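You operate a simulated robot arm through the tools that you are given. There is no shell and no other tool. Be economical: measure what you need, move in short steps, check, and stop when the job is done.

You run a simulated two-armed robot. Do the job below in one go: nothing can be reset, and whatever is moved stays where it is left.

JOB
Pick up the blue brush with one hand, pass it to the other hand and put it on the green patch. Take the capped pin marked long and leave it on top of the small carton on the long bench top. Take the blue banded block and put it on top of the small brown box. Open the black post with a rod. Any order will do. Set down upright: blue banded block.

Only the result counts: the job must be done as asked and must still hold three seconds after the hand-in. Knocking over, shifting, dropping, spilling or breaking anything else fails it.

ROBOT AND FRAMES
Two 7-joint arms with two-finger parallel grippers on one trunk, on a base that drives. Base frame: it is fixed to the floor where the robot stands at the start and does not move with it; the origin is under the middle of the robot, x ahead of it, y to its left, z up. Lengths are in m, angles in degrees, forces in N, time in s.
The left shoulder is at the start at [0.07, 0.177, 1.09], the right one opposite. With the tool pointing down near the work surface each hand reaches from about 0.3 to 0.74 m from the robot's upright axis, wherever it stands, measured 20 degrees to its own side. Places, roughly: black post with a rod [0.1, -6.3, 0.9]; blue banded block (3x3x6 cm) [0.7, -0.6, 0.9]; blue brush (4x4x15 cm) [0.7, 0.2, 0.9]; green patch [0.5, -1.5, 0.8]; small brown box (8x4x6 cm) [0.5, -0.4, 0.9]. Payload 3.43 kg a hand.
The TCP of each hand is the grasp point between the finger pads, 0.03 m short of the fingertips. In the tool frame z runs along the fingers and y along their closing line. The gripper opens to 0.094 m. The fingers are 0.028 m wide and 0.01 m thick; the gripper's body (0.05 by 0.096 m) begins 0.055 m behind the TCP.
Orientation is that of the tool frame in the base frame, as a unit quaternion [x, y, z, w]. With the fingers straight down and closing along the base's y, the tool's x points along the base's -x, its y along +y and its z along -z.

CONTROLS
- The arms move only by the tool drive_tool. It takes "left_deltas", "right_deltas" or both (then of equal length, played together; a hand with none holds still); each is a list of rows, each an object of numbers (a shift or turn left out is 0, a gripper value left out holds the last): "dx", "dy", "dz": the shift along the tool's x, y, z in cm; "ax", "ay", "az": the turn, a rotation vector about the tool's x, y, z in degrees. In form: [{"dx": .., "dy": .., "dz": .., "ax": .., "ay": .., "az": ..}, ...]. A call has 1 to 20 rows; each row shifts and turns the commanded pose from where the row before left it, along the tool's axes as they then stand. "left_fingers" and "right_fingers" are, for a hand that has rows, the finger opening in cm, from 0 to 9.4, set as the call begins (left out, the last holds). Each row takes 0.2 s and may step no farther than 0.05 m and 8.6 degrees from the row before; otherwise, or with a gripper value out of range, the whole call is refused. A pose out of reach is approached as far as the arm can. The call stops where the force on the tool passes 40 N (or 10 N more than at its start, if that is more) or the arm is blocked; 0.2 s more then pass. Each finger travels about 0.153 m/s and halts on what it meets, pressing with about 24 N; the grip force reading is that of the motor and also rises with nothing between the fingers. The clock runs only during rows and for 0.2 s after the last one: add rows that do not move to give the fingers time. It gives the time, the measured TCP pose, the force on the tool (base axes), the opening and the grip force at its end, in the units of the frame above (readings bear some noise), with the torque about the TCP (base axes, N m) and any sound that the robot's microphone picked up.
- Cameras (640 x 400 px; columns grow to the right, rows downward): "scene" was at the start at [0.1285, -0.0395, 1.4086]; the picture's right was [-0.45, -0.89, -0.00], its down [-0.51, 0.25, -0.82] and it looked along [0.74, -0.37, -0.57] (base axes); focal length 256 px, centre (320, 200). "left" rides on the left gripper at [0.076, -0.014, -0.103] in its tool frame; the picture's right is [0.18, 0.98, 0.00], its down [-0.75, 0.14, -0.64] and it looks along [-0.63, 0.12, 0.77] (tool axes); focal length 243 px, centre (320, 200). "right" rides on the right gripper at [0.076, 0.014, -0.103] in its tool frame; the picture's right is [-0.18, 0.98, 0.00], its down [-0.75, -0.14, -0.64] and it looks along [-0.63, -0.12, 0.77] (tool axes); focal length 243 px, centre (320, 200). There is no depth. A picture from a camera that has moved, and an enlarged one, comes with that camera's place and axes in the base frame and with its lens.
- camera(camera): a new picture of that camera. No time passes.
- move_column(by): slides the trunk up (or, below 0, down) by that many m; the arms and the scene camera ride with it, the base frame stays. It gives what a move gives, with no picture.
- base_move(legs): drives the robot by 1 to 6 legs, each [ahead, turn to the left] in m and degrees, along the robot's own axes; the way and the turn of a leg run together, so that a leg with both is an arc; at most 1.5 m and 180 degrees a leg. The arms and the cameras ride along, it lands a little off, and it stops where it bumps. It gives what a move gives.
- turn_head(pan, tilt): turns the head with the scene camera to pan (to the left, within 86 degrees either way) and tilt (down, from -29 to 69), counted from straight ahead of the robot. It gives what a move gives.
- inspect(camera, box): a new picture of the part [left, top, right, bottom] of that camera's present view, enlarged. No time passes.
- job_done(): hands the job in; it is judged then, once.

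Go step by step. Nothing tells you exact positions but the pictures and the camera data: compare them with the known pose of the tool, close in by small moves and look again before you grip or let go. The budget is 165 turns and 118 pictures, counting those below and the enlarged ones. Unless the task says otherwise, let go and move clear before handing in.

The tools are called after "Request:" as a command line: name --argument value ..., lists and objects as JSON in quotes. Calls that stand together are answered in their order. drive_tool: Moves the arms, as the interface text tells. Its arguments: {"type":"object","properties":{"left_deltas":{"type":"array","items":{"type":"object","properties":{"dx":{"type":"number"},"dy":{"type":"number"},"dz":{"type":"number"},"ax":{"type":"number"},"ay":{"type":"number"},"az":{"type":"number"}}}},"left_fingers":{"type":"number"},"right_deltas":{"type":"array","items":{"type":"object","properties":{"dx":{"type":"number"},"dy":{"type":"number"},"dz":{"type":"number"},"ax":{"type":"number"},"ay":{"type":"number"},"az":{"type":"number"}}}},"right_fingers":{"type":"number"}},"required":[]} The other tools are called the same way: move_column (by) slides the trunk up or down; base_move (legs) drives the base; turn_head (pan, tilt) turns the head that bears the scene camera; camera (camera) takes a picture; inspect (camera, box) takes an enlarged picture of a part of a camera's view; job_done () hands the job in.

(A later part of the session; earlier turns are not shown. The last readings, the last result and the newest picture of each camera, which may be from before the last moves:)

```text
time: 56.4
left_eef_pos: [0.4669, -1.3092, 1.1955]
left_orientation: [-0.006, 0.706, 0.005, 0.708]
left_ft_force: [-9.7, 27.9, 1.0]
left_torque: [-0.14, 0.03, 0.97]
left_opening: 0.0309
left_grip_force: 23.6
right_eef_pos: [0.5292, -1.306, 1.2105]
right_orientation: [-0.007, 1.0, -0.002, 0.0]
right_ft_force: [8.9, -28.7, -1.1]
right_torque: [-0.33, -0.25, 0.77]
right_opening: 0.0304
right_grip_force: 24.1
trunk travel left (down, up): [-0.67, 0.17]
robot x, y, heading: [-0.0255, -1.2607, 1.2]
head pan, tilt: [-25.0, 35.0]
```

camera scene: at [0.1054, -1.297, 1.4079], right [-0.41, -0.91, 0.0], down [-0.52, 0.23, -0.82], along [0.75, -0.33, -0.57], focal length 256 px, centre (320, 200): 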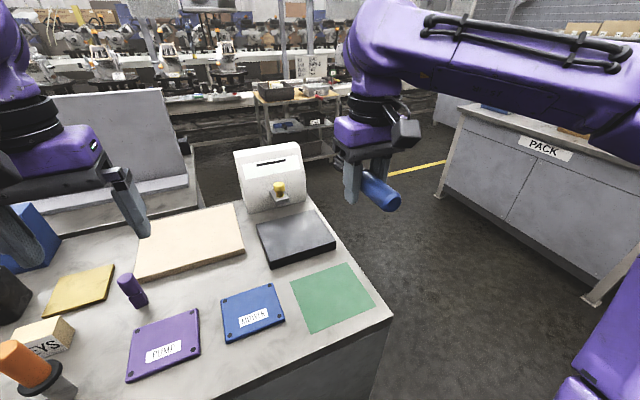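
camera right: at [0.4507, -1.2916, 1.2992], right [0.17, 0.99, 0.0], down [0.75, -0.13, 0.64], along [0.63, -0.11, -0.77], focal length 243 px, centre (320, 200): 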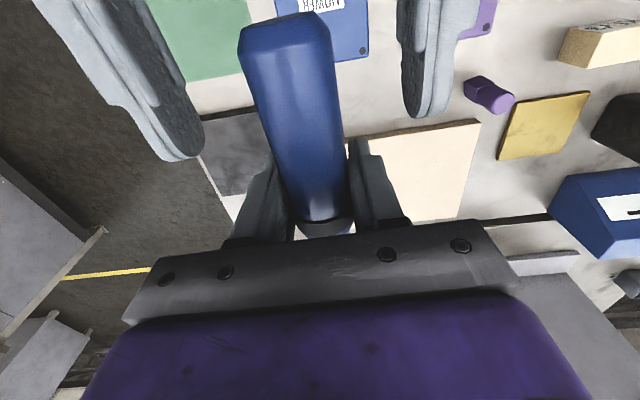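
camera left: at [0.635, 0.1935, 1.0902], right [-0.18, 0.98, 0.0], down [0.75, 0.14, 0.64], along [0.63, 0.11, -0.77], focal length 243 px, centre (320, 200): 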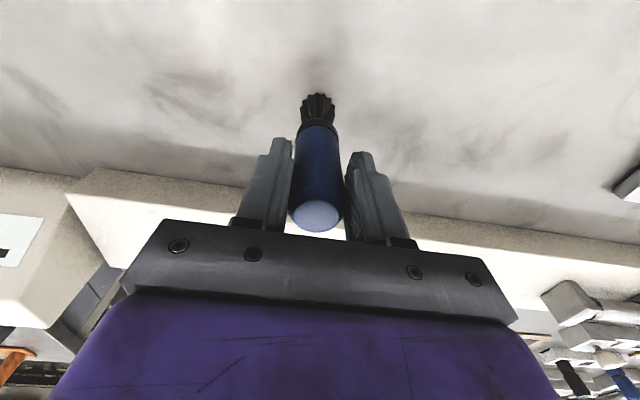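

The openings suggest the brush axis is off from what I assumed; I look before releasing anything.

Request:
turn_head --pan -5 --tilt 25

Request:
inspect --camera "scene" --box '[220, 100, 440, 260]'

Request:
camera --camera "right"

Request:
camera --camera "left"

```text
time: 57.2
left_eef_pos: [0.4676, -1.3093, 1.1961]
left_orientation: [-0.005, 0.706, 0.004, 0.708]
left_ft_force: [-11.7, 33.7, 0.9]
left_torque: [-0.14, 0.0, 1.29]
left_opening: 0.031
left_grip_force: 24.0
right_eef_pos: [0.5284, -1.3068, 1.2116]
right_orientation: [-0.006, 1.0, -0.002, 0.001]
right_ft_force: [11.6, -34.0, -1.7]
right_torque: [-0.4, -0.22, 0.85]
right_opening: 0.0304
right_grip_force: 24.0
trunk travel left (down, up): [-0.67, 0.17]
robot x, y, heading: [-0.0217, -1.2606, 0.7]
head pan, tilt: [-5.0, 25.0]
```

```text
2.50 times, centred on (330, 180) of scene
camera zoom: at [0.1168, -1.2678, 1.4236], right [-0.07, -1.0, 0.0], down [-0.42, 0.03, -0.91], along [0.9, -0.06, -0.42], focal length 640 px, centre (295, 250)
```

zoom: 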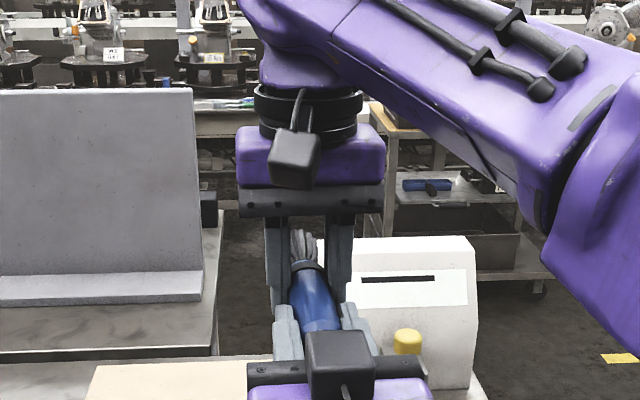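

```text
85 pictures are left
camera right: at [0.4522, -1.293, 1.3146], right [0.17, 0.99, 0.0], down [0.75, -0.13, 0.64], along [0.63, -0.11, -0.76], focal length 243 px, centre (320, 200)
```

right: 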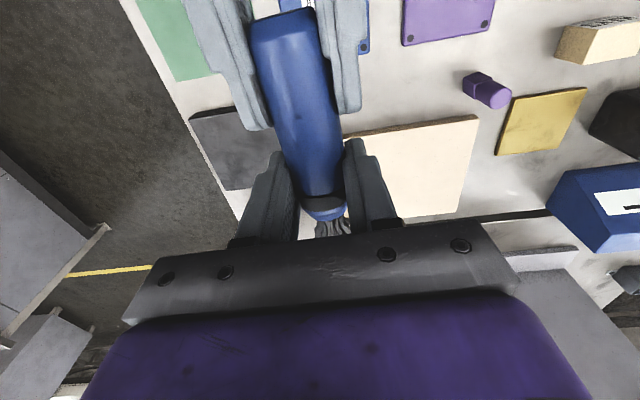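

```text
84 pictures are left
camera left: at [0.3647, -1.326, 1.1198], right [-0.01, 0.98, -0.19], down [-0.65, 0.13, 0.75], along [0.76, 0.13, 0.63], focal length 243 px, centre (320, 200)
```

left: 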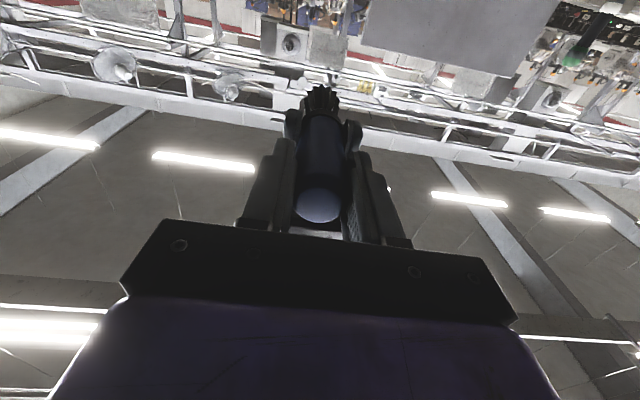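

The brush is still straight along x; the 3.5→3.05 cm change fits a faceted handle seating on its flats. I release the left and back it off.

Request:
drive_tool --left_deltas '[{}, {}, {}, {"dz": -3}, {"dz": -3}, {"dz": -2.5}, {}]' --left_fingers 9.4

Request:
camera --camera "right"

Request:
inspect --camera "scene" --box '[260, 140, 400, 240]'

```text
time: 58.8
left_eef_pos: [0.3798, -1.3106, 1.1954]
left_orientation: [-0.006, 0.706, 0.005, 0.708]
left_ft_force: [0.5, 0.2, -0.4]
left_torque: [-0.03, 0.01, -0.03]
left_opening: 0.0941
left_grip_force: 0.0
right_eef_pos: [0.5291, -1.3049, 1.2122]
right_orientation: [-0.008, 1.0, 0.0, 0.001]
right_ft_force: [0.9, -0.4, -0.5]
right_torque: [-0.02, 0.03, -0.01]
right_opening: 0.0304
right_grip_force: 24.2
trunk travel left (down, up): [-0.67, 0.17]
robot x, y, heading: [-0.0211, -1.2597, 0.8]
head pan, tilt: [-5.0, 25.0]
```

```text
83 pictures are left
camera right: at [0.4521, -1.2919, 1.3146], right [0.17, 0.99, 0.0], down [0.75, -0.13, 0.64], along [0.63, -0.11, -0.77], focal length 243 px, centre (320, 200)
```

right: 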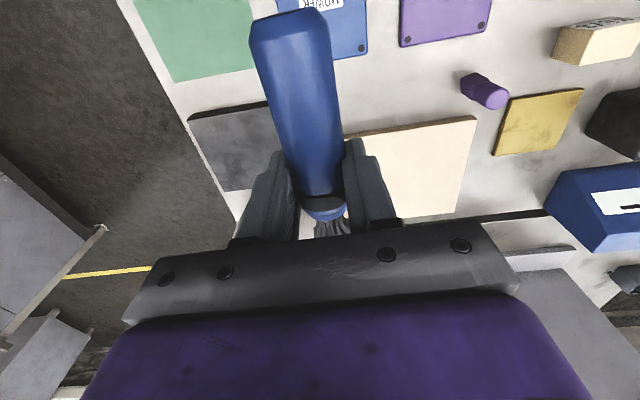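

```text
4.00 times, centred on (330, 190) of scene
camera zoom: at [0.1171, -1.2677, 1.4236], right [-0.07, -1.0, 0.0], down [-0.42, 0.03, -0.91], along [0.9, -0.06, -0.42], focal length 1024 px, centre (280, 240)
```

zoom: 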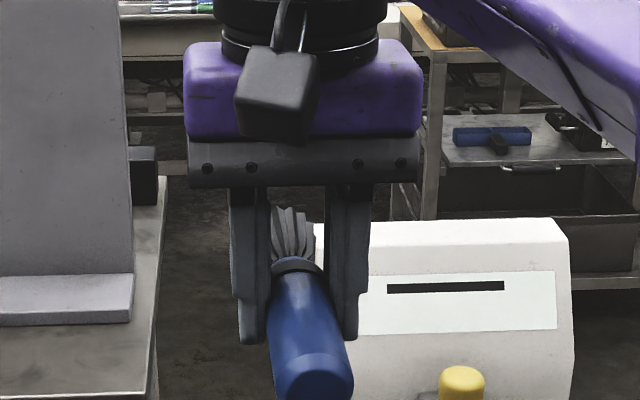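

The tail and ferrule are level with the fingertips about 2.4 cm below the axis, good enough. I clear the left hand and take the right over the patch, turning it so the brush lies diagonally.

Request:
drive_tool --left_deltas '[{"dy": 4.5}, {"dy": 4.5}, {"dy": 4.5}, {"dy": 4.5}, {"ay": 8.2}, {"ay": 8.2}, {"ay": 8.2}, {"ay": 8.2}, {"ay": 8.2}, {"ay": 8.2}, {"ay": 8.2}, {"ay": 8.2}, {"ay": 8.2}, {"ay": 8.2}, {"ay": 8.0}, {}]' --right_deltas '[{}, {"dx": 1.5, "dy": -3.5}, {"dx": 1.5, "dy": -3.5}, {"dx": 1.5, "dy": -3.6}, {"dx": 1.5, "dy": -3.6}, {"dx": 1.5, "dy": -3.6}, {"az": -7.7}, {"az": -7.7}, {"az": -7.7}, {"az": -7.7}, {"az": -7.7}, {"az": -7.7}, {"az": -7.7}, {}, {}, {}]'

Request:
turn_head --pan -25 --tilt 40

Request:
camera --camera "scene"

Request:
camera --camera "right"

```text
time: 62.2
left_eef_pos: [0.403, -1.1524, 1.2116]
left_orientation: [-0.006, 1.0, -0.001, 0.001]
left_ft_force: [0.0, 0.2, -0.1]
left_torque: [-0.02, -0.03, -0.04]
left_opening: 0.0941
left_grip_force: 0.0
left hand out of reach, approached as far as the arm can: row 3, 4
right_eef_pos: [0.4567, -1.4817, 1.2128]
right_orientation: [-0.459, 0.888, -0.001, 0.001]
right_ft_force: [-0.3, 0.9, -0.1]
right_torque: [-0.02, 0.0, 0.01]
right_opening: 0.0306
right_grip_force: 23.9
trunk travel left (down, up): [-0.67, 0.17]
robot x, y, heading: [-0.0233, -1.2622, 0.9]
head pan, tilt: [-5.0, 25.0]
```

```text
time: 63.0
left_eef_pos: [0.4039, -1.1524, 1.2119]
left_orientation: [-0.007, 1.0, -0.001, 0.002]
left_ft_force: [-0.2, 0.4, 0.3]
left_torque: [0.02, 0.01, -0.01]
left_opening: 0.094
left_grip_force: 0.1
right_eef_pos: [0.4565, -1.4832, 1.2115]
right_orientation: [-0.459, 0.888, -0.001, 0.001]
right_ft_force: [-0.4, 0.8, -0.4]
right_torque: [-0.01, 0.04, -0.02]
right_opening: 0.0303
right_grip_force: 24.2
trunk travel left (down, up): [-0.67, 0.17]
robot x, y, heading: [-0.0265, -1.2578, 1.1]
head pan, tilt: [-25.0, 40.0]
```

```text
81 pictures are left
camera scene: at [0.1028, -1.2959, 1.4003], right [-0.41, -0.91, 0.0], down [-0.59, 0.26, -0.77], along [0.7, -0.31, -0.64], focal length 256 px, centre (320, 200)
```

scene: 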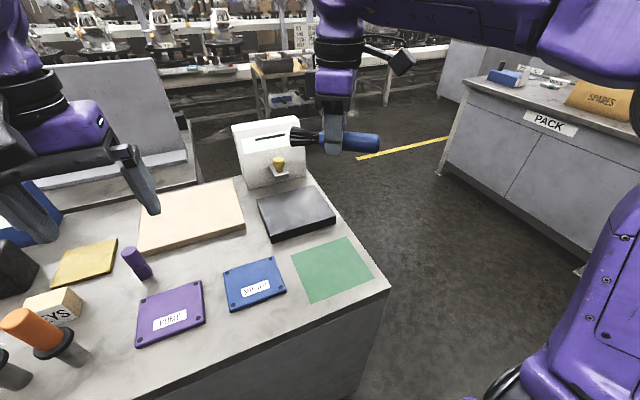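

```text
80 pictures are left
camera right: at [0.4009, -1.536, 1.3152], right [-0.7, 0.72, 0.0], down [0.55, 0.53, 0.64], along [0.46, 0.45, -0.77], focal length 243 px, centre (320, 200)
```

right: 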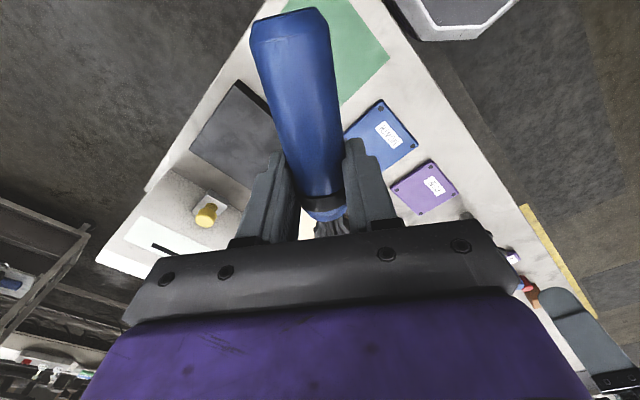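

The hand hovers over the patch centre (about (0.45, −1.478)). I descend to near contact.

Request:
drive_tool --right_deltas '[{"dx": -0.3, "dy": 0.6, "dz": 4}, {"dz": 4.5}, {"dz": 4.5}, {"dz": 4.5}, {"dz": 4.5}, {"dz": 4}, {"dz": 3}, {"dz": 2}, {}]'

Request:
camera --camera "scene"

Request:
camera --camera "right"

```text
time: 65.0
left_eef_pos: [0.4022, -1.1527, 1.2114]
left_orientation: [-0.007, 1.0, -0.001, 0.003]
left_ft_force: [0.3, 0.8, 0.6]
left_torque: [0.01, 0.03, 0.02]
left_opening: 0.094
left_grip_force: 0.0
right_eef_pos: [0.4559, -1.476, 0.8989]
right_orientation: [-0.46, 0.888, -0.001, 0.001]
right_ft_force: [-0.2, -0.2, -0.5]
right_torque: [-0.01, 0.03, 0.03]
right_opening: 0.0304
right_grip_force: 24.0
trunk travel left (down, up): [-0.67, 0.17]
robot x, y, heading: [-0.0249, -1.2631, 1.3]
head pan, tilt: [-25.0, 40.0]
```

```text
79 pictures are left
camera scene: at [0.1022, -1.2959, 1.4003], right [-0.41, -0.91, 0.0], down [-0.59, 0.26, -0.77], along [0.7, -0.31, -0.64], focal length 256 px, centre (320, 200)
```

scene: 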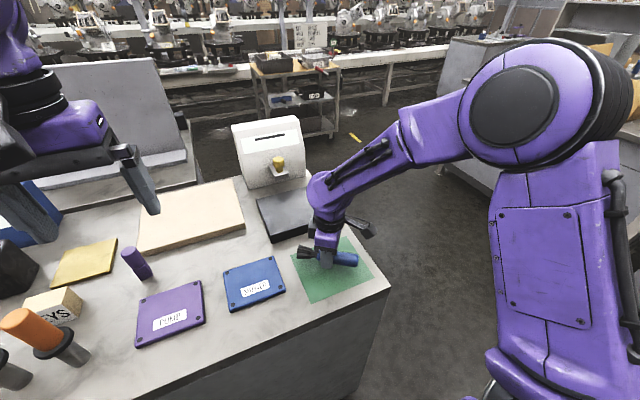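

```text
78 pictures are left
camera right: at [0.3996, -1.53, 1.0036], right [-0.7, 0.72, 0.0], down [0.55, 0.53, 0.64], along [0.46, 0.45, -0.77], focal length 243 px, centre (320, 200)
```

right: 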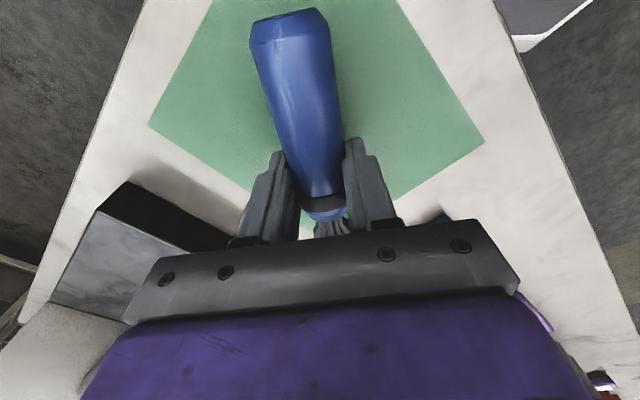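

The brush projects to (0.46, −1.472), inside the patch. I lower to contact and open in two small stages.

Request:
drive_tool --right_deltas '[{"dz": 0.8}, {"dz": 0.5}, {"dz": 0.3}, {}]'

Request:
drive_tool --right_deltas '[{}, {}]' --right_fingers 3.8

Request:
camera --camera "right"

```text
time: 66.0
left_eef_pos: [0.4026, -1.1527, 1.2116]
left_orientation: [-0.007, 1.0, -0.002, 0.001]
left_ft_force: [-0.5, -0.8, 0.5]
left_torque: [0.02, 0.01, 0.0]
left_opening: 0.0941
left_grip_force: 0.0
right_eef_pos: [0.4541, -1.4753, 0.8849]
right_orientation: [-0.459, 0.888, -0.001, 0.001]
right_ft_force: [0.4, 0.0, 0.0]
right_torque: [-0.03, -0.02, -0.01]
right_opening: 0.0303
right_grip_force: 23.8
trunk travel left (down, up): [-0.67, 0.17]
robot x, y, heading: [-0.0236, -1.2642, 0.9]
head pan, tilt: [-25.0, 40.0]
```

```text
time: 66.6
left_eef_pos: [0.4029, -1.1523, 1.2121]
left_orientation: [-0.007, 1.0, -0.001, 0.002]
left_ft_force: [-0.6, 0.5, -0.4]
left_torque: [0.0, 0.02, 0.0]
left_opening: 0.094
left_grip_force: 0.0
right_eef_pos: [0.454, -1.4752, 0.8852]
right_orientation: [-0.46, 0.888, 0.0, 0.001]
right_ft_force: [-0.5, 0.3, -0.5]
right_torque: [-0.01, 0.02, 0.05]
right_opening: 0.0381
right_grip_force: 0.6
trunk travel left (down, up): [-0.67, 0.17]
robot x, y, heading: [-0.0215, -1.2619, 0.9]
head pan, tilt: [-25.0, 40.0]
```

```text
77 pictures are left
camera right: at [0.3978, -1.5293, 0.9879], right [-0.7, 0.72, 0.0], down [0.55, 0.53, 0.64], along [0.46, 0.45, -0.77], focal length 243 px, centre (320, 200)
```

right: 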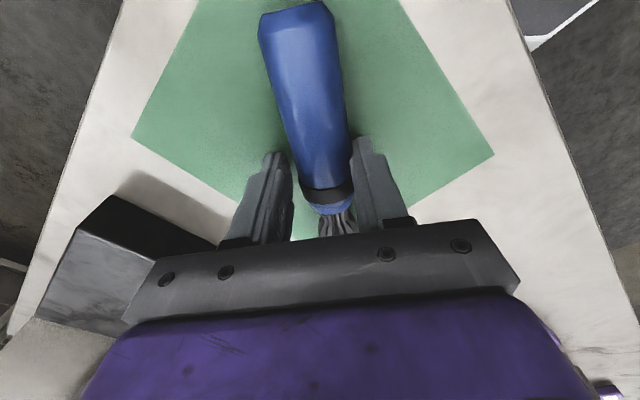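

It has settled on the patch. I open fully and rise straight up.

Request:
drive_tool --right_deltas '[{}, {}, {"dz": -2}, {"dz": -4}, {"dz": -4.5}, {"dz": -4.5}, {"dz": -4.5}, {"dz": -4.5}, {"dz": -4.5}, {}]' --right_fingers 7

Request:
inspect --camera "scene" --box '[240, 200, 420, 320]'

```text
time: 68.8
left_eef_pos: [0.4032, -1.1524, 1.2112]
left_orientation: [-0.008, 1.0, -0.001, 0.002]
left_ft_force: [-0.5, 0.4, 1.4]
left_torque: [0.02, -0.01, 0.01]
left_opening: 0.094
left_grip_force: 0.1
right_eef_pos: [0.4533, -1.475, 1.1699]
right_orientation: [-0.459, 0.888, 0.0, 0.001]
right_ft_force: [0.0, 0.6, -0.2]
right_torque: [0.0, 0.01, -0.01]
right_opening: 0.0699
right_grip_force: 0.1
trunk travel left (down, up): [-0.67, 0.17]
robot x, y, heading: [-0.0255, -1.2619, 0.9]
head pan, tilt: [-25.0, 40.0]
```

```text
3.33 times, centred on (330, 260) of scene
camera zoom: at [0.1026, -1.2954, 1.4003], right [-0.41, -0.91, 0.0], down [-0.59, 0.26, -0.77], along [0.7, -0.31, -0.64], focal length 854 px, centre (287, 0)
```

zoom: 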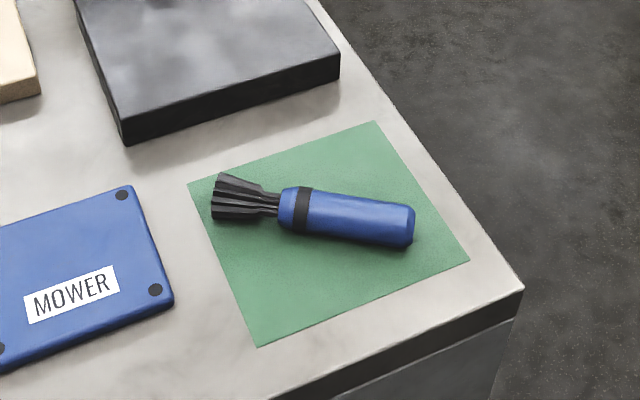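

The brush lies fully on the green patch. Next, the block and pin: I straighten the right hand and drive back to y≈−0.47.

Request:
drive_tool --right_deltas '[{"az": 7.7, "dz": -1}, {"az": 7.7, "dz": -1}, {"az": 7.7}, {"az": 7.7}, {"az": 7.7}, {"az": 7.7}, {"az": 7.7}, {}]' --right_fingers 9.4

Request:
base_move --legs '[[0, -90], [-0.79, 0], [0, 89.5], [0.07, 0]]'

Request:
turn_head --pan -20 --tilt 40

Request:
camera --camera "scene"

Request:
camera --camera "right"

```text
time: 70.6
left_eef_pos: [0.4023, -1.1527, 1.2124]
left_orientation: [-0.007, 1.0, -0.001, 0.002]
left_ft_force: [-0.6, -0.5, 0.4]
left_torque: [-0.01, 0.01, 0.0]
left_opening: 0.0941
left_grip_force: 0.2
right_eef_pos: [0.453, -1.4758, 1.192]
right_orientation: [-0.006, 1.0, 0.0, 0.002]
right_ft_force: [0.0, 0.6, -0.1]
right_torque: [0.01, -0.03, 0.01]
right_opening: 0.094
right_grip_force: 0.2
trunk travel left (down, up): [-0.67, 0.17]
robot x, y, heading: [-0.0251, -1.2596, 0.8]
head pan, tilt: [-25.0, 40.0]
```

```text
time: 83.0
left_eef_pos: [0.43, -0.3624, 1.2138]
left_orientation: [-0.016, 1.0, -0.001, 0.004]
left_ft_force: [-0.5, -0.6, -0.7]
left_torque: [0.01, -0.04, 0.0]
left_opening: 0.0942
left_grip_force: 0.2
right_eef_pos: [0.486, -0.6834, 1.1931]
right_orientation: [-0.015, 1.0, -0.001, 0.003]
right_ft_force: [-0.3, 0.4, 0.6]
right_torque: [-0.02, -0.04, 0.04]
right_opening: 0.0941
right_grip_force: 0.0
trunk travel left (down, up): [-0.67, 0.17]
robot x, y, heading: [0.0061, -0.4844, 1.9]
head pan, tilt: [-25.0, 40.0]
```

```text
time: 83.7
left_eef_pos: [0.4346, -0.3619, 1.2111]
left_orientation: [-0.016, 1.0, -0.001, 0.002]
left_ft_force: [-0.1, -0.1, -0.4]
left_torque: [0.01, -0.01, -0.01]
left_opening: 0.0942
left_grip_force: 0.0
right_eef_pos: [0.4909, -0.685, 1.1897]
right_orientation: [-0.016, 1.0, 0.0, 0.001]
right_ft_force: [-0.5, -0.6, -0.9]
right_torque: [-0.02, 0.0, 0.02]
right_opening: 0.094
right_grip_force: 0.0
trunk travel left (down, up): [-0.67, 0.17]
robot x, y, heading: [0.0074, -0.479, 2.0]
head pan, tilt: [-20.0, 40.0]
```

```text
75 pictures are left
camera scene: at [0.1403, -0.504, 1.4002], right [-0.31, -0.95, 0.0], down [-0.61, 0.2, -0.77], along [0.73, -0.24, -0.64], focal length 256 px, centre (320, 200)
```

scene: 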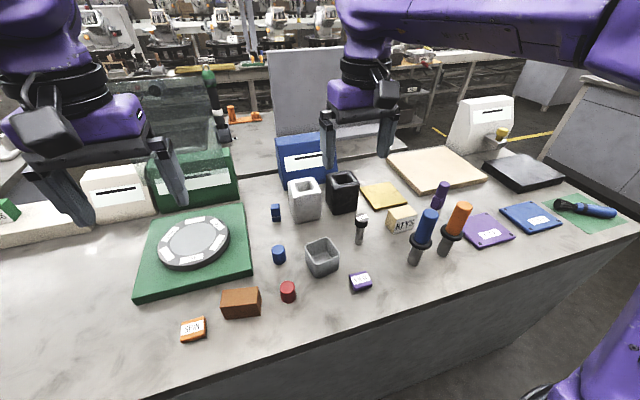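

```text
74 pictures are left
camera right: at [0.4148, -0.6725, 1.2938], right [0.15, 0.99, 0.0], down [0.76, -0.12, 0.64], along [0.64, -0.1, -0.77], focal length 243 px, centre (320, 200)
```

right: 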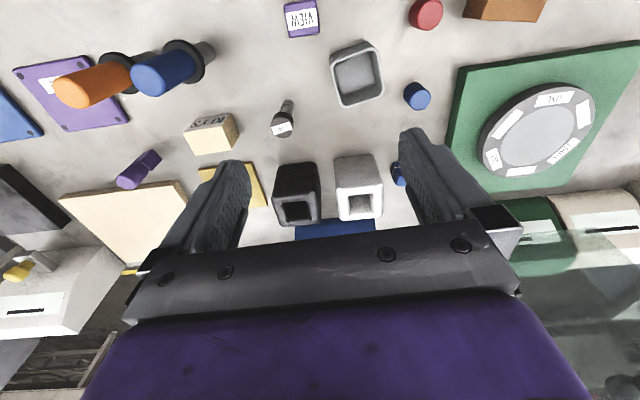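

Everything needed is in view. I zoom on the block, box, pin and carton for exact positions.

Request:
inspect --camera "scene" --box '[210, 180, 370, 330]'

Request:
inspect --camera "scene" --box '[335, 165, 465, 275]'

```text
2.67 times, centred on (290, 255) of scene
camera zoom: at [0.1403, -0.504, 1.4002], right [-0.31, -0.95, 0.0], down [-0.61, 0.2, -0.77], along [0.73, -0.24, -0.64], focal length 683 px, centre (400, 53)
```

zoom: 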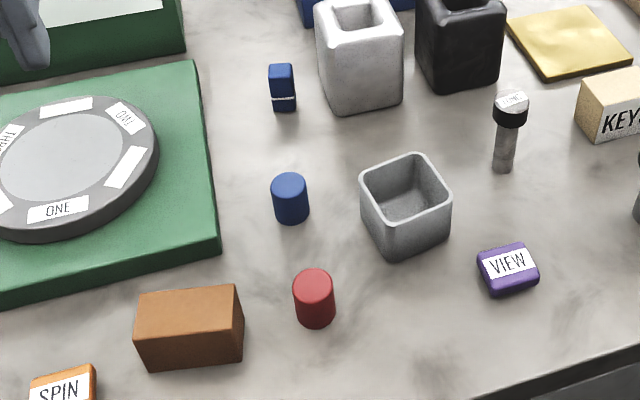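

```text
3.64 times, centred on (400, 220) of scene
camera zoom: at [0.1403, -0.504, 1.4002], right [-0.31, -0.95, 0.0], down [-0.61, 0.2, -0.77], along [0.73, -0.24, -0.64], focal length 931 px, centre (29, 127)
```

zoom: 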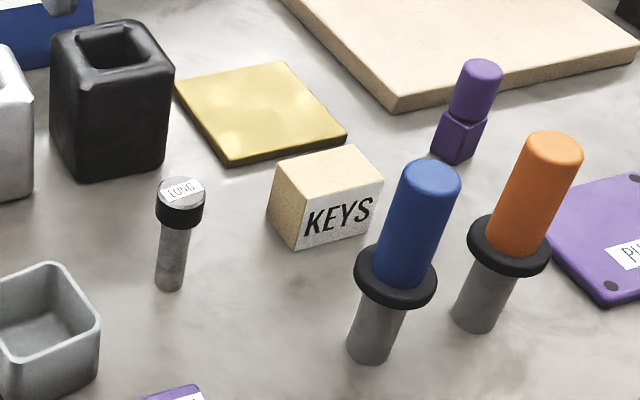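

Block ≈(0.716, −0.555), brown box top ≈(0.457, −0.435). The white cup is close to the block, so I'll grip along x: drive 6 cm ahead and turn the right hand 90°.

Request:
base_move --legs '[[0.06, 0]]'

Request:
drive_tool --right_deltas '[{"az": 8.35}, {"az": 8.35}, {"az": 8.35}, {"az": 8.35}, {"az": 8.35}, {"az": 8.35}, {"az": 8.35}, {"az": 8.35}, {"az": 8.35}, {"az": 8.35}, {"az": 8.35}, {}]' --right_fingers 6.5

```text
time: 84.6
left_eef_pos: [0.4836, -0.36, 1.2135]
left_orientation: [-0.016, 1.0, -0.001, 0.005]
left_ft_force: [-0.9, 0.2, 1.0]
left_torque: [-0.01, -0.03, 0.01]
left_opening: 0.0939
left_grip_force: 0.0
right_eef_pos: [0.5409, -0.6833, 1.195]
right_orientation: [-0.015, 1.0, -0.001, 0.005]
right_ft_force: [-1.1, 0.4, 0.3]
right_torque: [-0.03, -0.05, 0.0]
right_opening: 0.0941
right_grip_force: 0.1
trunk travel left (down, up): [-0.67, 0.17]
robot x, y, heading: [0.0695, -0.4777, 1.9]
head pan, tilt: [-20.0, 40.0]
```

```text
time: 87.2
left_eef_pos: [0.4919, -0.3599, 1.2126]
left_orientation: [-0.016, 1.0, -0.001, 0.003]
left_ft_force: [0.9, -0.4, -0.6]
left_torque: [-0.03, -0.01, 0.01]
left_opening: 0.0939
left_grip_force: 0.0
right_eef_pos: [0.5479, -0.6834, 1.1912]
right_orientation: [0.708, 0.707, 0.001, 0.002]
right_ft_force: [1.3, 0.1, 0.4]
right_torque: [-0.04, 0.0, 0.01]
right_opening: 0.065
right_grip_force: 0.1
trunk travel left (down, up): [-0.67, 0.17]
robot x, y, heading: [0.0665, -0.4798, 1.9]
head pan, tilt: [-20.0, 40.0]
```

Request:
drive_tool --right_deltas '[{"dx": 3.2, "dy": 3.6}, {"dx": 3.2, "dy": 3.6}, {"dx": 3.2, "dy": 3.6}, {"dx": 3.2, "dy": 3.0}, {"dz": 4, "dy": 1.5}, {"dz": 4, "dy": 1.5}, {"dz": 4}, {}]'

Request:
camera --camera "right"

Request:
camera --camera "scene"

```text
time: 89.0
left_eef_pos: [0.4918, -0.3617, 1.2125]
left_orientation: [-0.016, 1.0, -0.001, 0.003]
left_ft_force: [-1.4, -0.1, 0.2]
left_torque: [0.0, -0.01, 0.04]
left_opening: 0.0939
left_grip_force: 0.1
right_eef_pos: [0.7091, -0.5708, 1.0695]
right_orientation: [0.707, 0.707, 0.002, 0.002]
right_ft_force: [0.0, -0.2, 0.4]
right_torque: [0.03, 0.01, 0.0]
right_opening: 0.065
right_grip_force: 0.0
right hand out of reach, approached as far as the arm can: row 4
trunk travel left (down, up): [-0.67, 0.17]
robot x, y, heading: [0.0659, -0.4814, 1.8]
head pan, tilt: [-20.0, 40.0]
```

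```text
71 pictures are left
camera right: at [0.722, -0.493, 1.1731], right [0.98, -0.18, 0.0], down [-0.14, -0.75, 0.64], along [-0.11, -0.63, -0.77], focal length 243 px, centre (320, 200)
```

right: 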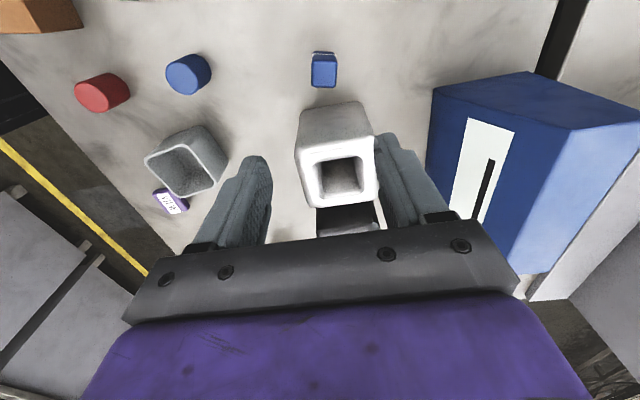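

```text
70 pictures are left
camera scene: at [0.1959, -0.5025, 1.4004], right [-0.31, -0.95, 0.0], down [-0.61, 0.2, -0.77], along [0.73, -0.24, -0.64], focal length 256 px, centre (320, 200)
```

scene: 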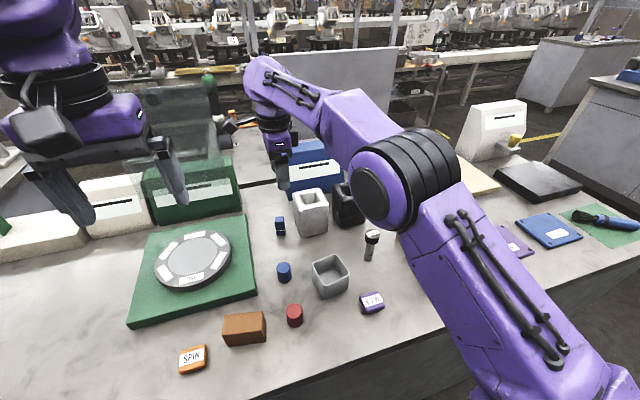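

Block top reads (0.716, −0.553). I align and descend around it.

Request:
drive_tool --right_deltas '[{"dx": 1.8, "dy": 0.7}, {}, {"dz": 4.5}, {"dz": 4.5}, {"dz": 4.5}, {}]'

Request:
camera --camera "right"

```text
time: 90.4
left_eef_pos: [0.4915, -0.3602, 1.2115]
left_orientation: [-0.016, 1.0, -0.001, 0.002]
left_ft_force: [-0.2, 0.0, -0.8]
left_torque: [0.03, -0.01, 0.01]
left_opening: 0.0939
left_grip_force: 0.0
right_eef_pos: [0.7152, -0.551, 0.9355]
right_orientation: [0.707, 0.707, 0.001, 0.001]
right_ft_force: [-1.0, -0.5, 0.2]
right_torque: [0.02, 0.03, -0.01]
right_opening: 0.065
right_grip_force: 0.1
trunk travel left (down, up): [-0.67, 0.17]
robot x, y, heading: [0.0703, -0.4737, 2.0]
head pan, tilt: [-20.0, 40.0]
```

```text
69 pictures are left
camera right: at [0.7292, -0.4747, 1.0394], right [0.98, -0.18, 0.0], down [-0.14, -0.75, 0.64], along [-0.12, -0.63, -0.77], focal length 243 px, centre (320, 200)
```

right: 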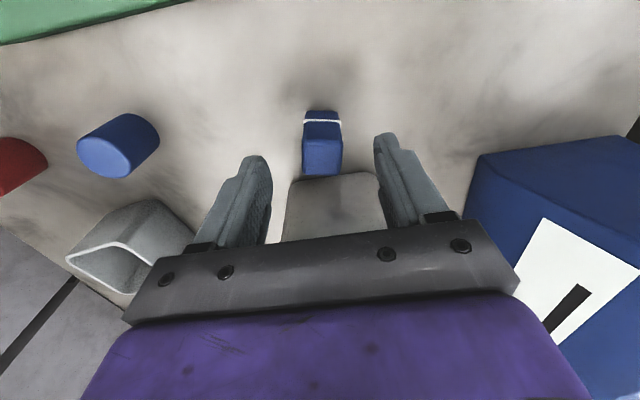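

Request:
drive_tool --right_deltas '[{"dz": 2.3, "dx": -0.3}, {"dz": 2}, {}]'

Request:
drive_tool --right_deltas '[{}, {}, {}]' --right_fingers 0

Request:
camera --camera "right"

```text
time: 91.2
left_eef_pos: [0.4906, -0.3597, 1.2119]
left_orientation: [-0.016, 1.0, 0.0, 0.003]
left_ft_force: [-0.3, 0.5, -0.7]
left_torque: [-0.02, 0.01, -0.01]
left_opening: 0.0938
left_grip_force: 0.2
right_eef_pos: [0.7167, -0.5522, 0.8932]
right_orientation: [0.708, 0.707, 0.001, 0.001]
right_ft_force: [-0.2, -0.8, 0.2]
right_torque: [0.03, -0.02, 0.01]
right_opening: 0.0649
right_grip_force: 0.1
trunk travel left (down, up): [-0.67, 0.17]
robot x, y, heading: [0.0682, -0.4752, 2.1]
head pan, tilt: [-20.0, 40.0]
```

```text
time: 92.0
left_eef_pos: [0.4926, -0.3605, 1.2119]
left_orientation: [-0.015, 1.0, 0.0, 0.001]
left_ft_force: [-0.7, -0.3, -0.3]
left_torque: [0.02, -0.02, 0.02]
left_opening: 0.0941
left_grip_force: 0.1
right_eef_pos: [0.7181, -0.5515, 0.893]
right_orientation: [0.707, 0.707, 0.002, 0.001]
right_ft_force: [0.0, -1.0, 0.1]
right_torque: [-0.01, 0.01, -0.01]
right_opening: 0.0297
right_grip_force: 24.3
trunk travel left (down, up): [-0.67, 0.17]
robot x, y, heading: [0.0666, -0.4787, 2.0]
head pan, tilt: [-20.0, 40.0]
```

```text
68 pictures are left
camera right: at [0.7305, -0.4763, 0.9962], right [0.98, -0.18, 0.0], down [-0.14, -0.75, 0.64], along [-0.12, -0.63, -0.77], focal length 243 px, centre (320, 200)
```

right: 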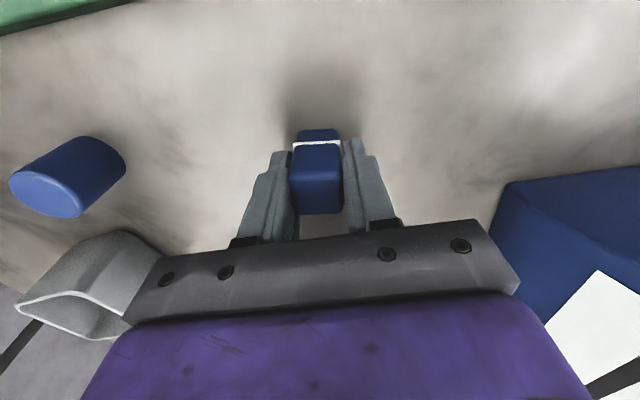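

Block gripped (2.97 cm). I lift it, move the left hand out of the way and carry the block over the brown box.

Request:
drive_tool --left_deltas '[{"dy": 4.5}, {"dy": 4.5}, {"dy": 4.5}, {"dy": 4.5}, {"dy": 4.5}, {}, {}, {}, {}, {}, {}, {}]' --right_deltas '[{"dz": -4}, {"dz": -4}, {"dz": -4}, {"dz": -3}, {}, {"dx": 2, "dy": -4.4}, {"dx": 2, "dy": -4.4}, {"dx": 2, "dy": -4.4}, {"dx": 2, "dy": -4.4}, {"dx": 2, "dy": -4.4}, {"dx": 1.7, "dy": -4.1}, {}]'

Request:
turn_head --pan 5 --tilt 50

Request:
camera --camera "right"

Request:
camera --camera "scene"

```text
time: 94.6
left_eef_pos: [0.4857, -0.1358, 1.2121]
left_orientation: [-0.015, 1.0, -0.001, 0.001]
left_ft_force: [-0.3, 0.3, -0.4]
left_torque: [0.02, 0.02, 0.01]
left_opening: 0.0938
left_grip_force: 0.0
right_eef_pos: [0.456, -0.4341, 1.0351]
right_orientation: [0.707, 0.707, 0.001, 0.002]
right_ft_force: [0.0, 0.7, -0.1]
right_torque: [0.03, -0.04, 0.04]
right_opening: 0.0295
right_grip_force: 24.6
trunk travel left (down, up): [-0.67, 0.17]
robot x, y, heading: [0.0686, -0.4776, 1.8]
head pan, tilt: [-20.0, 40.0]
```

```text
time: 95.5
left_eef_pos: [0.4866, -0.1375, 1.2114]
left_orientation: [-0.016, 1.0, -0.002, 0.002]
left_ft_force: [0.1, 0.4, 0.9]
left_torque: [0.02, 0.0, -0.02]
left_opening: 0.0943
left_grip_force: 0.0
right_eef_pos: [0.4555, -0.4341, 1.0374]
right_orientation: [0.707, 0.707, 0.001, 0.001]
right_ft_force: [0.4, 0.1, -0.7]
right_torque: [0.01, 0.01, -0.02]
right_opening: 0.0293
right_grip_force: 23.7
trunk travel left (down, up): [-0.67, 0.17]
robot x, y, heading: [0.0648, -0.4748, 1.9]
head pan, tilt: [5.0, 50.0]
```

```text
67 pictures are left
camera right: at [0.4699, -0.3587, 1.1405], right [0.98, -0.18, 0.0], down [-0.14, -0.75, 0.64], along [-0.12, -0.63, -0.77], focal length 243 px, centre (320, 200)
```

right: 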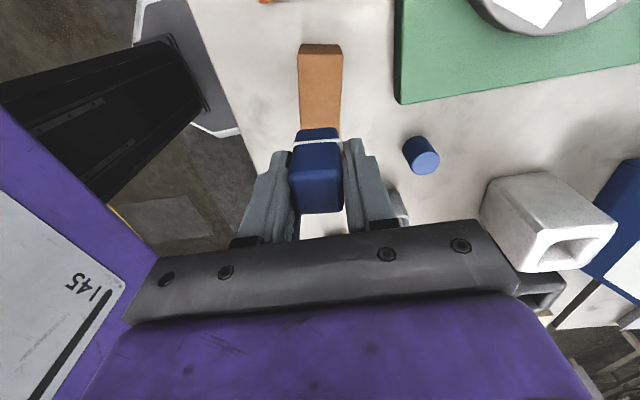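

```text
66 pictures are left
camera scene: at [0.1925, -0.4665, 1.3862], right [0.12, -0.99, 0.0], down [-0.76, -0.09, -0.64], along [0.64, 0.08, -0.77], focal length 256 px, centre (320, 200)
```

scene: 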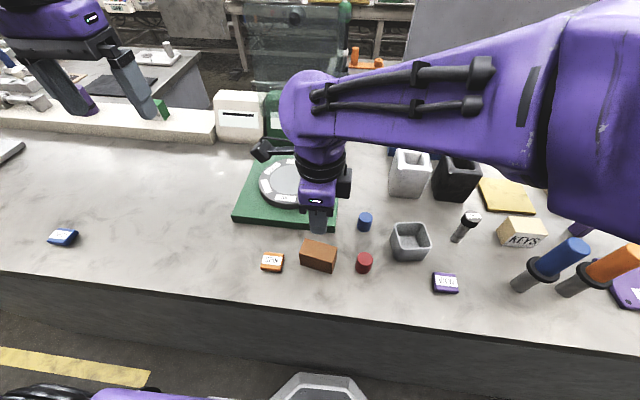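

The box centre works out to (0.456, −0.436), right under the block. I lower it to the box top.

Request:
drive_tool --right_deltas '[{"dz": 3}, {"dz": 3}, {"dz": 1.5}, {}]'

Request:
inspect --camera "scene" --box '[260, 180, 400, 290]'

Request:
camera --camera "right"

```text
time: 96.5
left_eef_pos: [0.4851, -0.1365, 1.2116]
left_orientation: [-0.015, 1.0, 0.0, 0.002]
left_ft_force: [-0.5, 0.6, -0.5]
left_torque: [-0.02, 0.0, 0.02]
left_opening: 0.0938
left_grip_force: 0.0
right_eef_pos: [0.4566, -0.432, 0.969]
right_orientation: [0.708, 0.706, 0.009, -0.004]
right_ft_force: [0.4, -0.5, 0.3]
right_torque: [-0.01, 0.01, 0.01]
right_opening: 0.0293
right_grip_force: 23.9
trunk travel left (down, up): [-0.67, 0.17]
robot x, y, heading: [0.0693, -0.4811, 2.1]
head pan, tilt: [5.0, 50.0]
```

```text
3.64 times, centred on (330, 235) of scene
camera zoom: at [0.1926, -0.4661, 1.3861], right [0.12, -0.99, 0.0], down [-0.76, -0.09, -0.64], along [0.64, 0.08, -0.77], focal length 931 px, centre (284, 73)
```

zoom: 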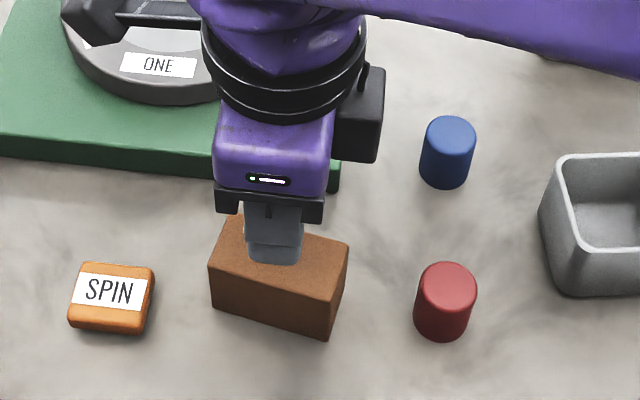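

```text
64 pictures are left
camera right: at [0.4699, -0.358, 1.0742], right [0.98, -0.19, 0.0], down [-0.15, -0.76, 0.63], along [-0.11, -0.62, -0.78], focal length 243 px, centre (320, 200)
```

right: 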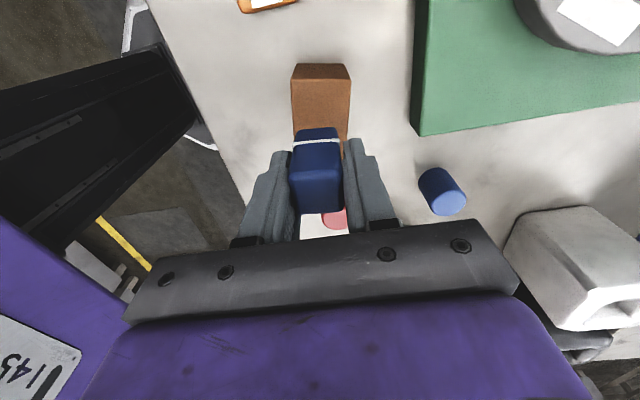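

The hand lags slightly with a 1° tilt, perhaps close to a joint limit. I lower further in small steps and check.

Request:
drive_tool --right_deltas '[{"dz": 0.6}, {"dz": 0.4}, {}, {}]'

```text
time: 97.5
left_eef_pos: [0.485, -0.1366, 1.2117]
left_orientation: [-0.016, 1.0, 0.0, 0.003]
left_ft_force: [0.1, -0.4, 0.7]
left_torque: [-0.02, 0.03, 0.01]
left_opening: 0.094
left_grip_force: 0.1
right_eef_pos: [0.459, -0.4334, 0.9634]
right_orientation: [0.711, 0.703, 0.013, -0.007]
right_ft_force: [-0.6, -0.7, 0.0]
right_torque: [-0.01, -0.01, -0.02]
right_opening: 0.0293
right_grip_force: 23.3
trunk travel left (down, up): [-0.67, 0.17]
robot x, y, heading: [0.0639, -0.4758, 1.9]
head pan, tilt: [5.0, 50.0]
```

A joint limit is interfering. I rise, back the base off 9 cm, and re-approach with the arm more extended.

Request:
drive_tool --right_deltas '[{"dz": -4}, {"dz": -3}, {}]'

Request:
base_move --legs '[[-0.1, 0]]'

Request:
drive_tool --right_deltas '[{"dy": 4}, {"dy": 4}, {}]'

```text
time: 98.3
left_eef_pos: [0.4856, -0.1358, 1.2113]
left_orientation: [-0.015, 1.0, -0.002, 0.002]
left_ft_force: [1.3, -0.3, -0.1]
left_torque: [-0.01, 0.01, 0.03]
left_opening: 0.0942
left_grip_force: 0.1
right_eef_pos: [0.4557, -0.4351, 1.0222]
right_orientation: [0.707, 0.707, 0.001, 0.001]
right_ft_force: [-0.2, 0.4, -0.6]
right_torque: [0.02, 0.02, 0.01]
right_opening: 0.029
right_grip_force: 24.0
trunk travel left (down, up): [-0.67, 0.17]
robot x, y, heading: [0.0647, -0.4779, 2.1]
head pan, tilt: [5.0, 50.0]
```

```text
time: 99.5
left_eef_pos: [0.3823, -0.1382, 1.2116]
left_orientation: [-0.016, 1.0, -0.001, 0.001]
left_ft_force: [-0.2, 0.1, -0.1]
left_torque: [-0.01, -0.03, -0.02]
left_opening: 0.094
left_grip_force: 0.0
right_eef_pos: [0.3523, -0.437, 1.0229]
right_orientation: [0.706, 0.708, 0.001, 0.001]
right_ft_force: [-0.4, 0.0, -0.4]
right_torque: [0.0, -0.01, 0.01]
right_opening: 0.0294
right_grip_force: 23.9
trunk travel left (down, up): [-0.67, 0.17]
robot x, y, heading: [-0.0368, -0.4834, 1.9]
head pan, tilt: [5.0, 50.0]
```

```text
time: 100.3
left_eef_pos: [0.3808, -0.1387, 1.2119]
left_orientation: [-0.016, 1.0, -0.001, 0.002]
left_ft_force: [-0.4, -1.2, -0.2]
left_torque: [0.02, -0.01, 0.04]
left_opening: 0.094
left_grip_force: 0.0
right_eef_pos: [0.4361, -0.4369, 1.0326]
right_orientation: [0.709, 0.705, 0.014, -0.003]
right_ft_force: [-0.9, 0.6, 0.6]
right_torque: [0.01, -0.02, -0.02]
right_opening: 0.0291
right_grip_force: 23.6
trunk travel left (down, up): [-0.67, 0.17]
robot x, y, heading: [-0.0374, -0.4782, 2.0]
head pan, tilt: [5.0, 50.0]
```

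It's a wrist-yaw limit on this side. I turn the hand back by about 79°, which also aligns the block with the box's long axis.

Request:
drive_tool --right_deltas '[{"az": -7.94}, {"az": -7.94}, {"az": -7.94}, {"az": -7.94}, {"az": -7.94}, {"az": -7.94}, {"az": -7.94}, {"az": -7.94}, {"az": -7.94}, {"az": -7.94}, {}]'

Request:
camera --camera "right"

```text
time: 102.7
left_eef_pos: [0.3827, -0.1396, 1.2128]
left_orientation: [-0.015, 1.0, -0.001, 0.002]
left_ft_force: [0.2, 0.0, -0.4]
left_torque: [-0.01, 0.0, 0.0]
left_opening: 0.0941
left_grip_force: 0.0
right_eef_pos: [0.4321, -0.4379, 1.0235]
right_orientation: [0.091, 0.996, 0.001, 0.002]
right_ft_force: [-0.6, -0.4, -0.7]
right_torque: [-0.03, 0.01, -0.03]
right_opening: 0.0293
right_grip_force: 23.6
trunk travel left (down, up): [-0.67, 0.17]
robot x, y, heading: [-0.0386, -0.4802, 2.3]
head pan, tilt: [5.0, 50.0]
```

```text
63 pictures are left
camera right: at [0.3598, -0.4102, 1.1263], right [0.36, 0.93, 0.0], down [0.71, -0.28, 0.64], along [0.6, -0.23, -0.77], focal length 243 px, centre (320, 200)
```

right: 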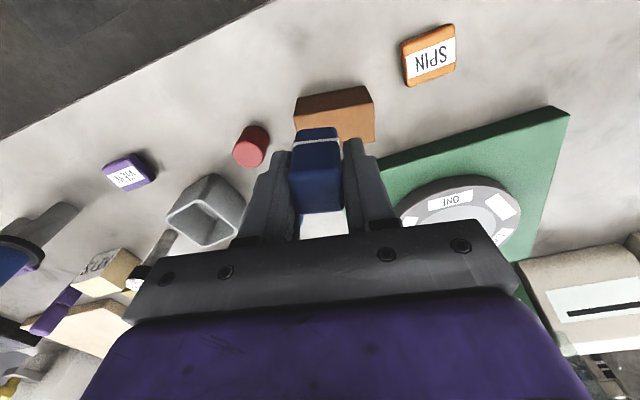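

Request:
drive_tool --right_deltas '[{"dx": -2.3, "dy": 0.6}, {"dz": 3}, {"dz": 2.5}, {}]'

Request:
camera --camera "right"

Request:
inspect --camera "scene" --box '[260, 150, 440, 290]'

```text
time: 103.7
left_eef_pos: [0.3816, -0.1396, 1.2118]
left_orientation: [-0.015, 1.0, 0.0, 0.002]
left_ft_force: [-0.5, 0.4, -0.3]
left_torque: [0.01, 0.02, 0.06]
left_opening: 0.0943
left_grip_force: 0.1
right_eef_pos: [0.458, -0.4364, 0.9711]
right_orientation: [0.093, 0.996, 0.004, 0.002]
right_ft_force: [-0.9, 0.1, -0.3]
right_torque: [0.02, 0.03, 0.0]
right_opening: 0.0291
right_grip_force: 23.5
trunk travel left (down, up): [-0.67, 0.17]
robot x, y, heading: [-0.0389, -0.4814, 2.4]
head pan, tilt: [5.0, 50.0]
```

```text
62 pictures are left
camera right: at [0.3854, -0.4102, 1.0743], right [0.36, 0.93, 0.01], down [0.71, -0.28, 0.64], along [0.6, -0.23, -0.77], focal length 243 px, centre (320, 200)
```

right: 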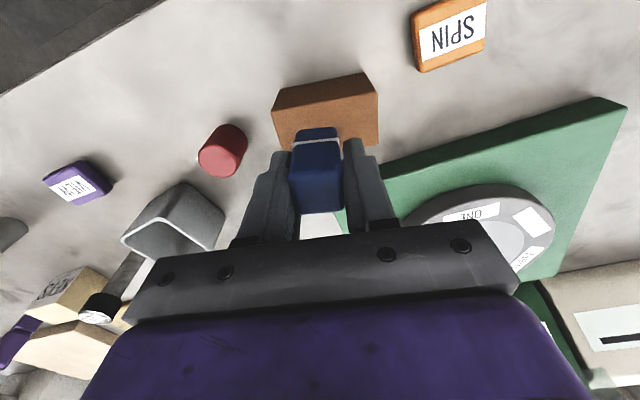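

```text
2.86 times, centred on (350, 220) of scene
camera zoom: at [0.0901, -0.4697, 1.3861], right [0.12, -0.99, 0.0], down [-0.76, -0.09, -0.64], along [0.64, 0.08, -0.77], focal length 732 px, centre (234, 143)
```

zoom: 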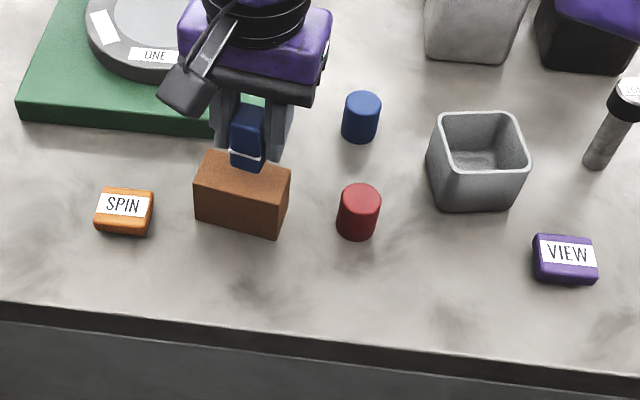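

Block and box centres coincide at (0.454, −0.435). I lower the last bit until contact.

Request:
drive_tool --right_deltas '[{"dz": 0.7}, {"dz": 0.5}, {"dz": 0.3}, {}, {}]'

Request:
inspect --camera "scene" --box '[290, 160, 370, 220]'

```text
time: 104.9
left_eef_pos: [0.3824, -0.1388, 1.2108]
left_orientation: [-0.015, 1.0, -0.001, 0.002]
left_ft_force: [0.7, -0.4, 0.6]
left_torque: [0.01, -0.02, 0.02]
left_opening: 0.0941
left_grip_force: 0.0
right_eef_pos: [0.463, -0.4399, 0.9606]
right_orientation: [0.1, 0.995, 0.01, 0.003]
right_ft_force: [-0.4, 0.3, -0.5]
right_torque: [-0.01, 0.01, -0.02]
right_opening: 0.029
right_grip_force: 24.1
trunk travel left (down, up): [-0.67, 0.17]
robot x, y, heading: [-0.0388, -0.482, 2.0]
head pan, tilt: [5.0, 50.0]
```

```text
6.67 times, centred on (330, 190) of scene
camera zoom: at [0.09, -0.4697, 1.3861], right [0.12, -0.99, 0.0], down [-0.76, -0.09, -0.64], along [0.64, 0.08, -0.77], focal length 1707 px, centre (253, 267)
```

zoom: 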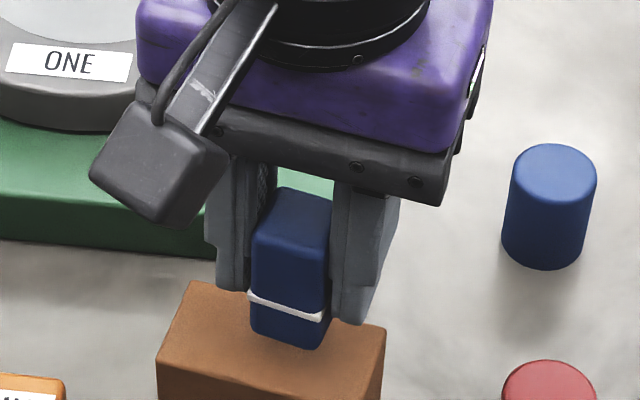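

A reach limit again on this cross-body side. I lift, turn the base 25° left so the box lies on the right arm's own side, and re-approach.

Request:
drive_tool --right_deltas '[{"dz": -4}, {"dz": -4}, {"dz": -3}, {}]'

Request:
base_move --legs '[[0, 25]]'

```text
time: 105.9
left_eef_pos: [0.3817, -0.1394, 1.2125]
left_orientation: [-0.015, 1.0, 0.0, 0.002]
left_ft_force: [1.2, 0.0, -0.1]
left_torque: [-0.02, -0.01, -0.01]
left_opening: 0.0941
left_grip_force: 0.1
right_eef_pos: [0.4571, -0.4367, 1.065]
right_orientation: [0.092, 0.996, 0.0, 0.001]
right_ft_force: [-0.1, 0.0, -0.8]
right_torque: [0.01, -0.02, 0.01]
right_opening: 0.0293
right_grip_force: 24.4
trunk travel left (down, up): [-0.67, 0.17]
robot x, y, heading: [-0.0354, -0.4821, 2.1]
head pan, tilt: [5.0, 50.0]
```

```text
time: 107.6
left_eef_pos: [0.1974, 0.006, 1.2122]
left_orientation: [-0.232, 0.973, 0.0, 0.001]
left_ft_force: [0.1, -0.5, 0.2]
left_torque: [0.01, -0.02, 0.01]
left_opening: 0.0941
left_grip_force: 0.1
right_eef_pos: [0.3905, -0.2315, 1.0651]
right_orientation: [-0.127, 0.992, 0.001, 0.002]
right_ft_force: [-0.4, 0.0, -0.3]
right_torque: [0.0, 0.0, 0.0]
right_opening: 0.0291
right_grip_force: 24.0
trunk travel left (down, up): [-0.67, 0.17]
robot x, y, heading: [-0.0342, -0.4829, 27.3]
head pan, tilt: [5.0, 50.0]
```

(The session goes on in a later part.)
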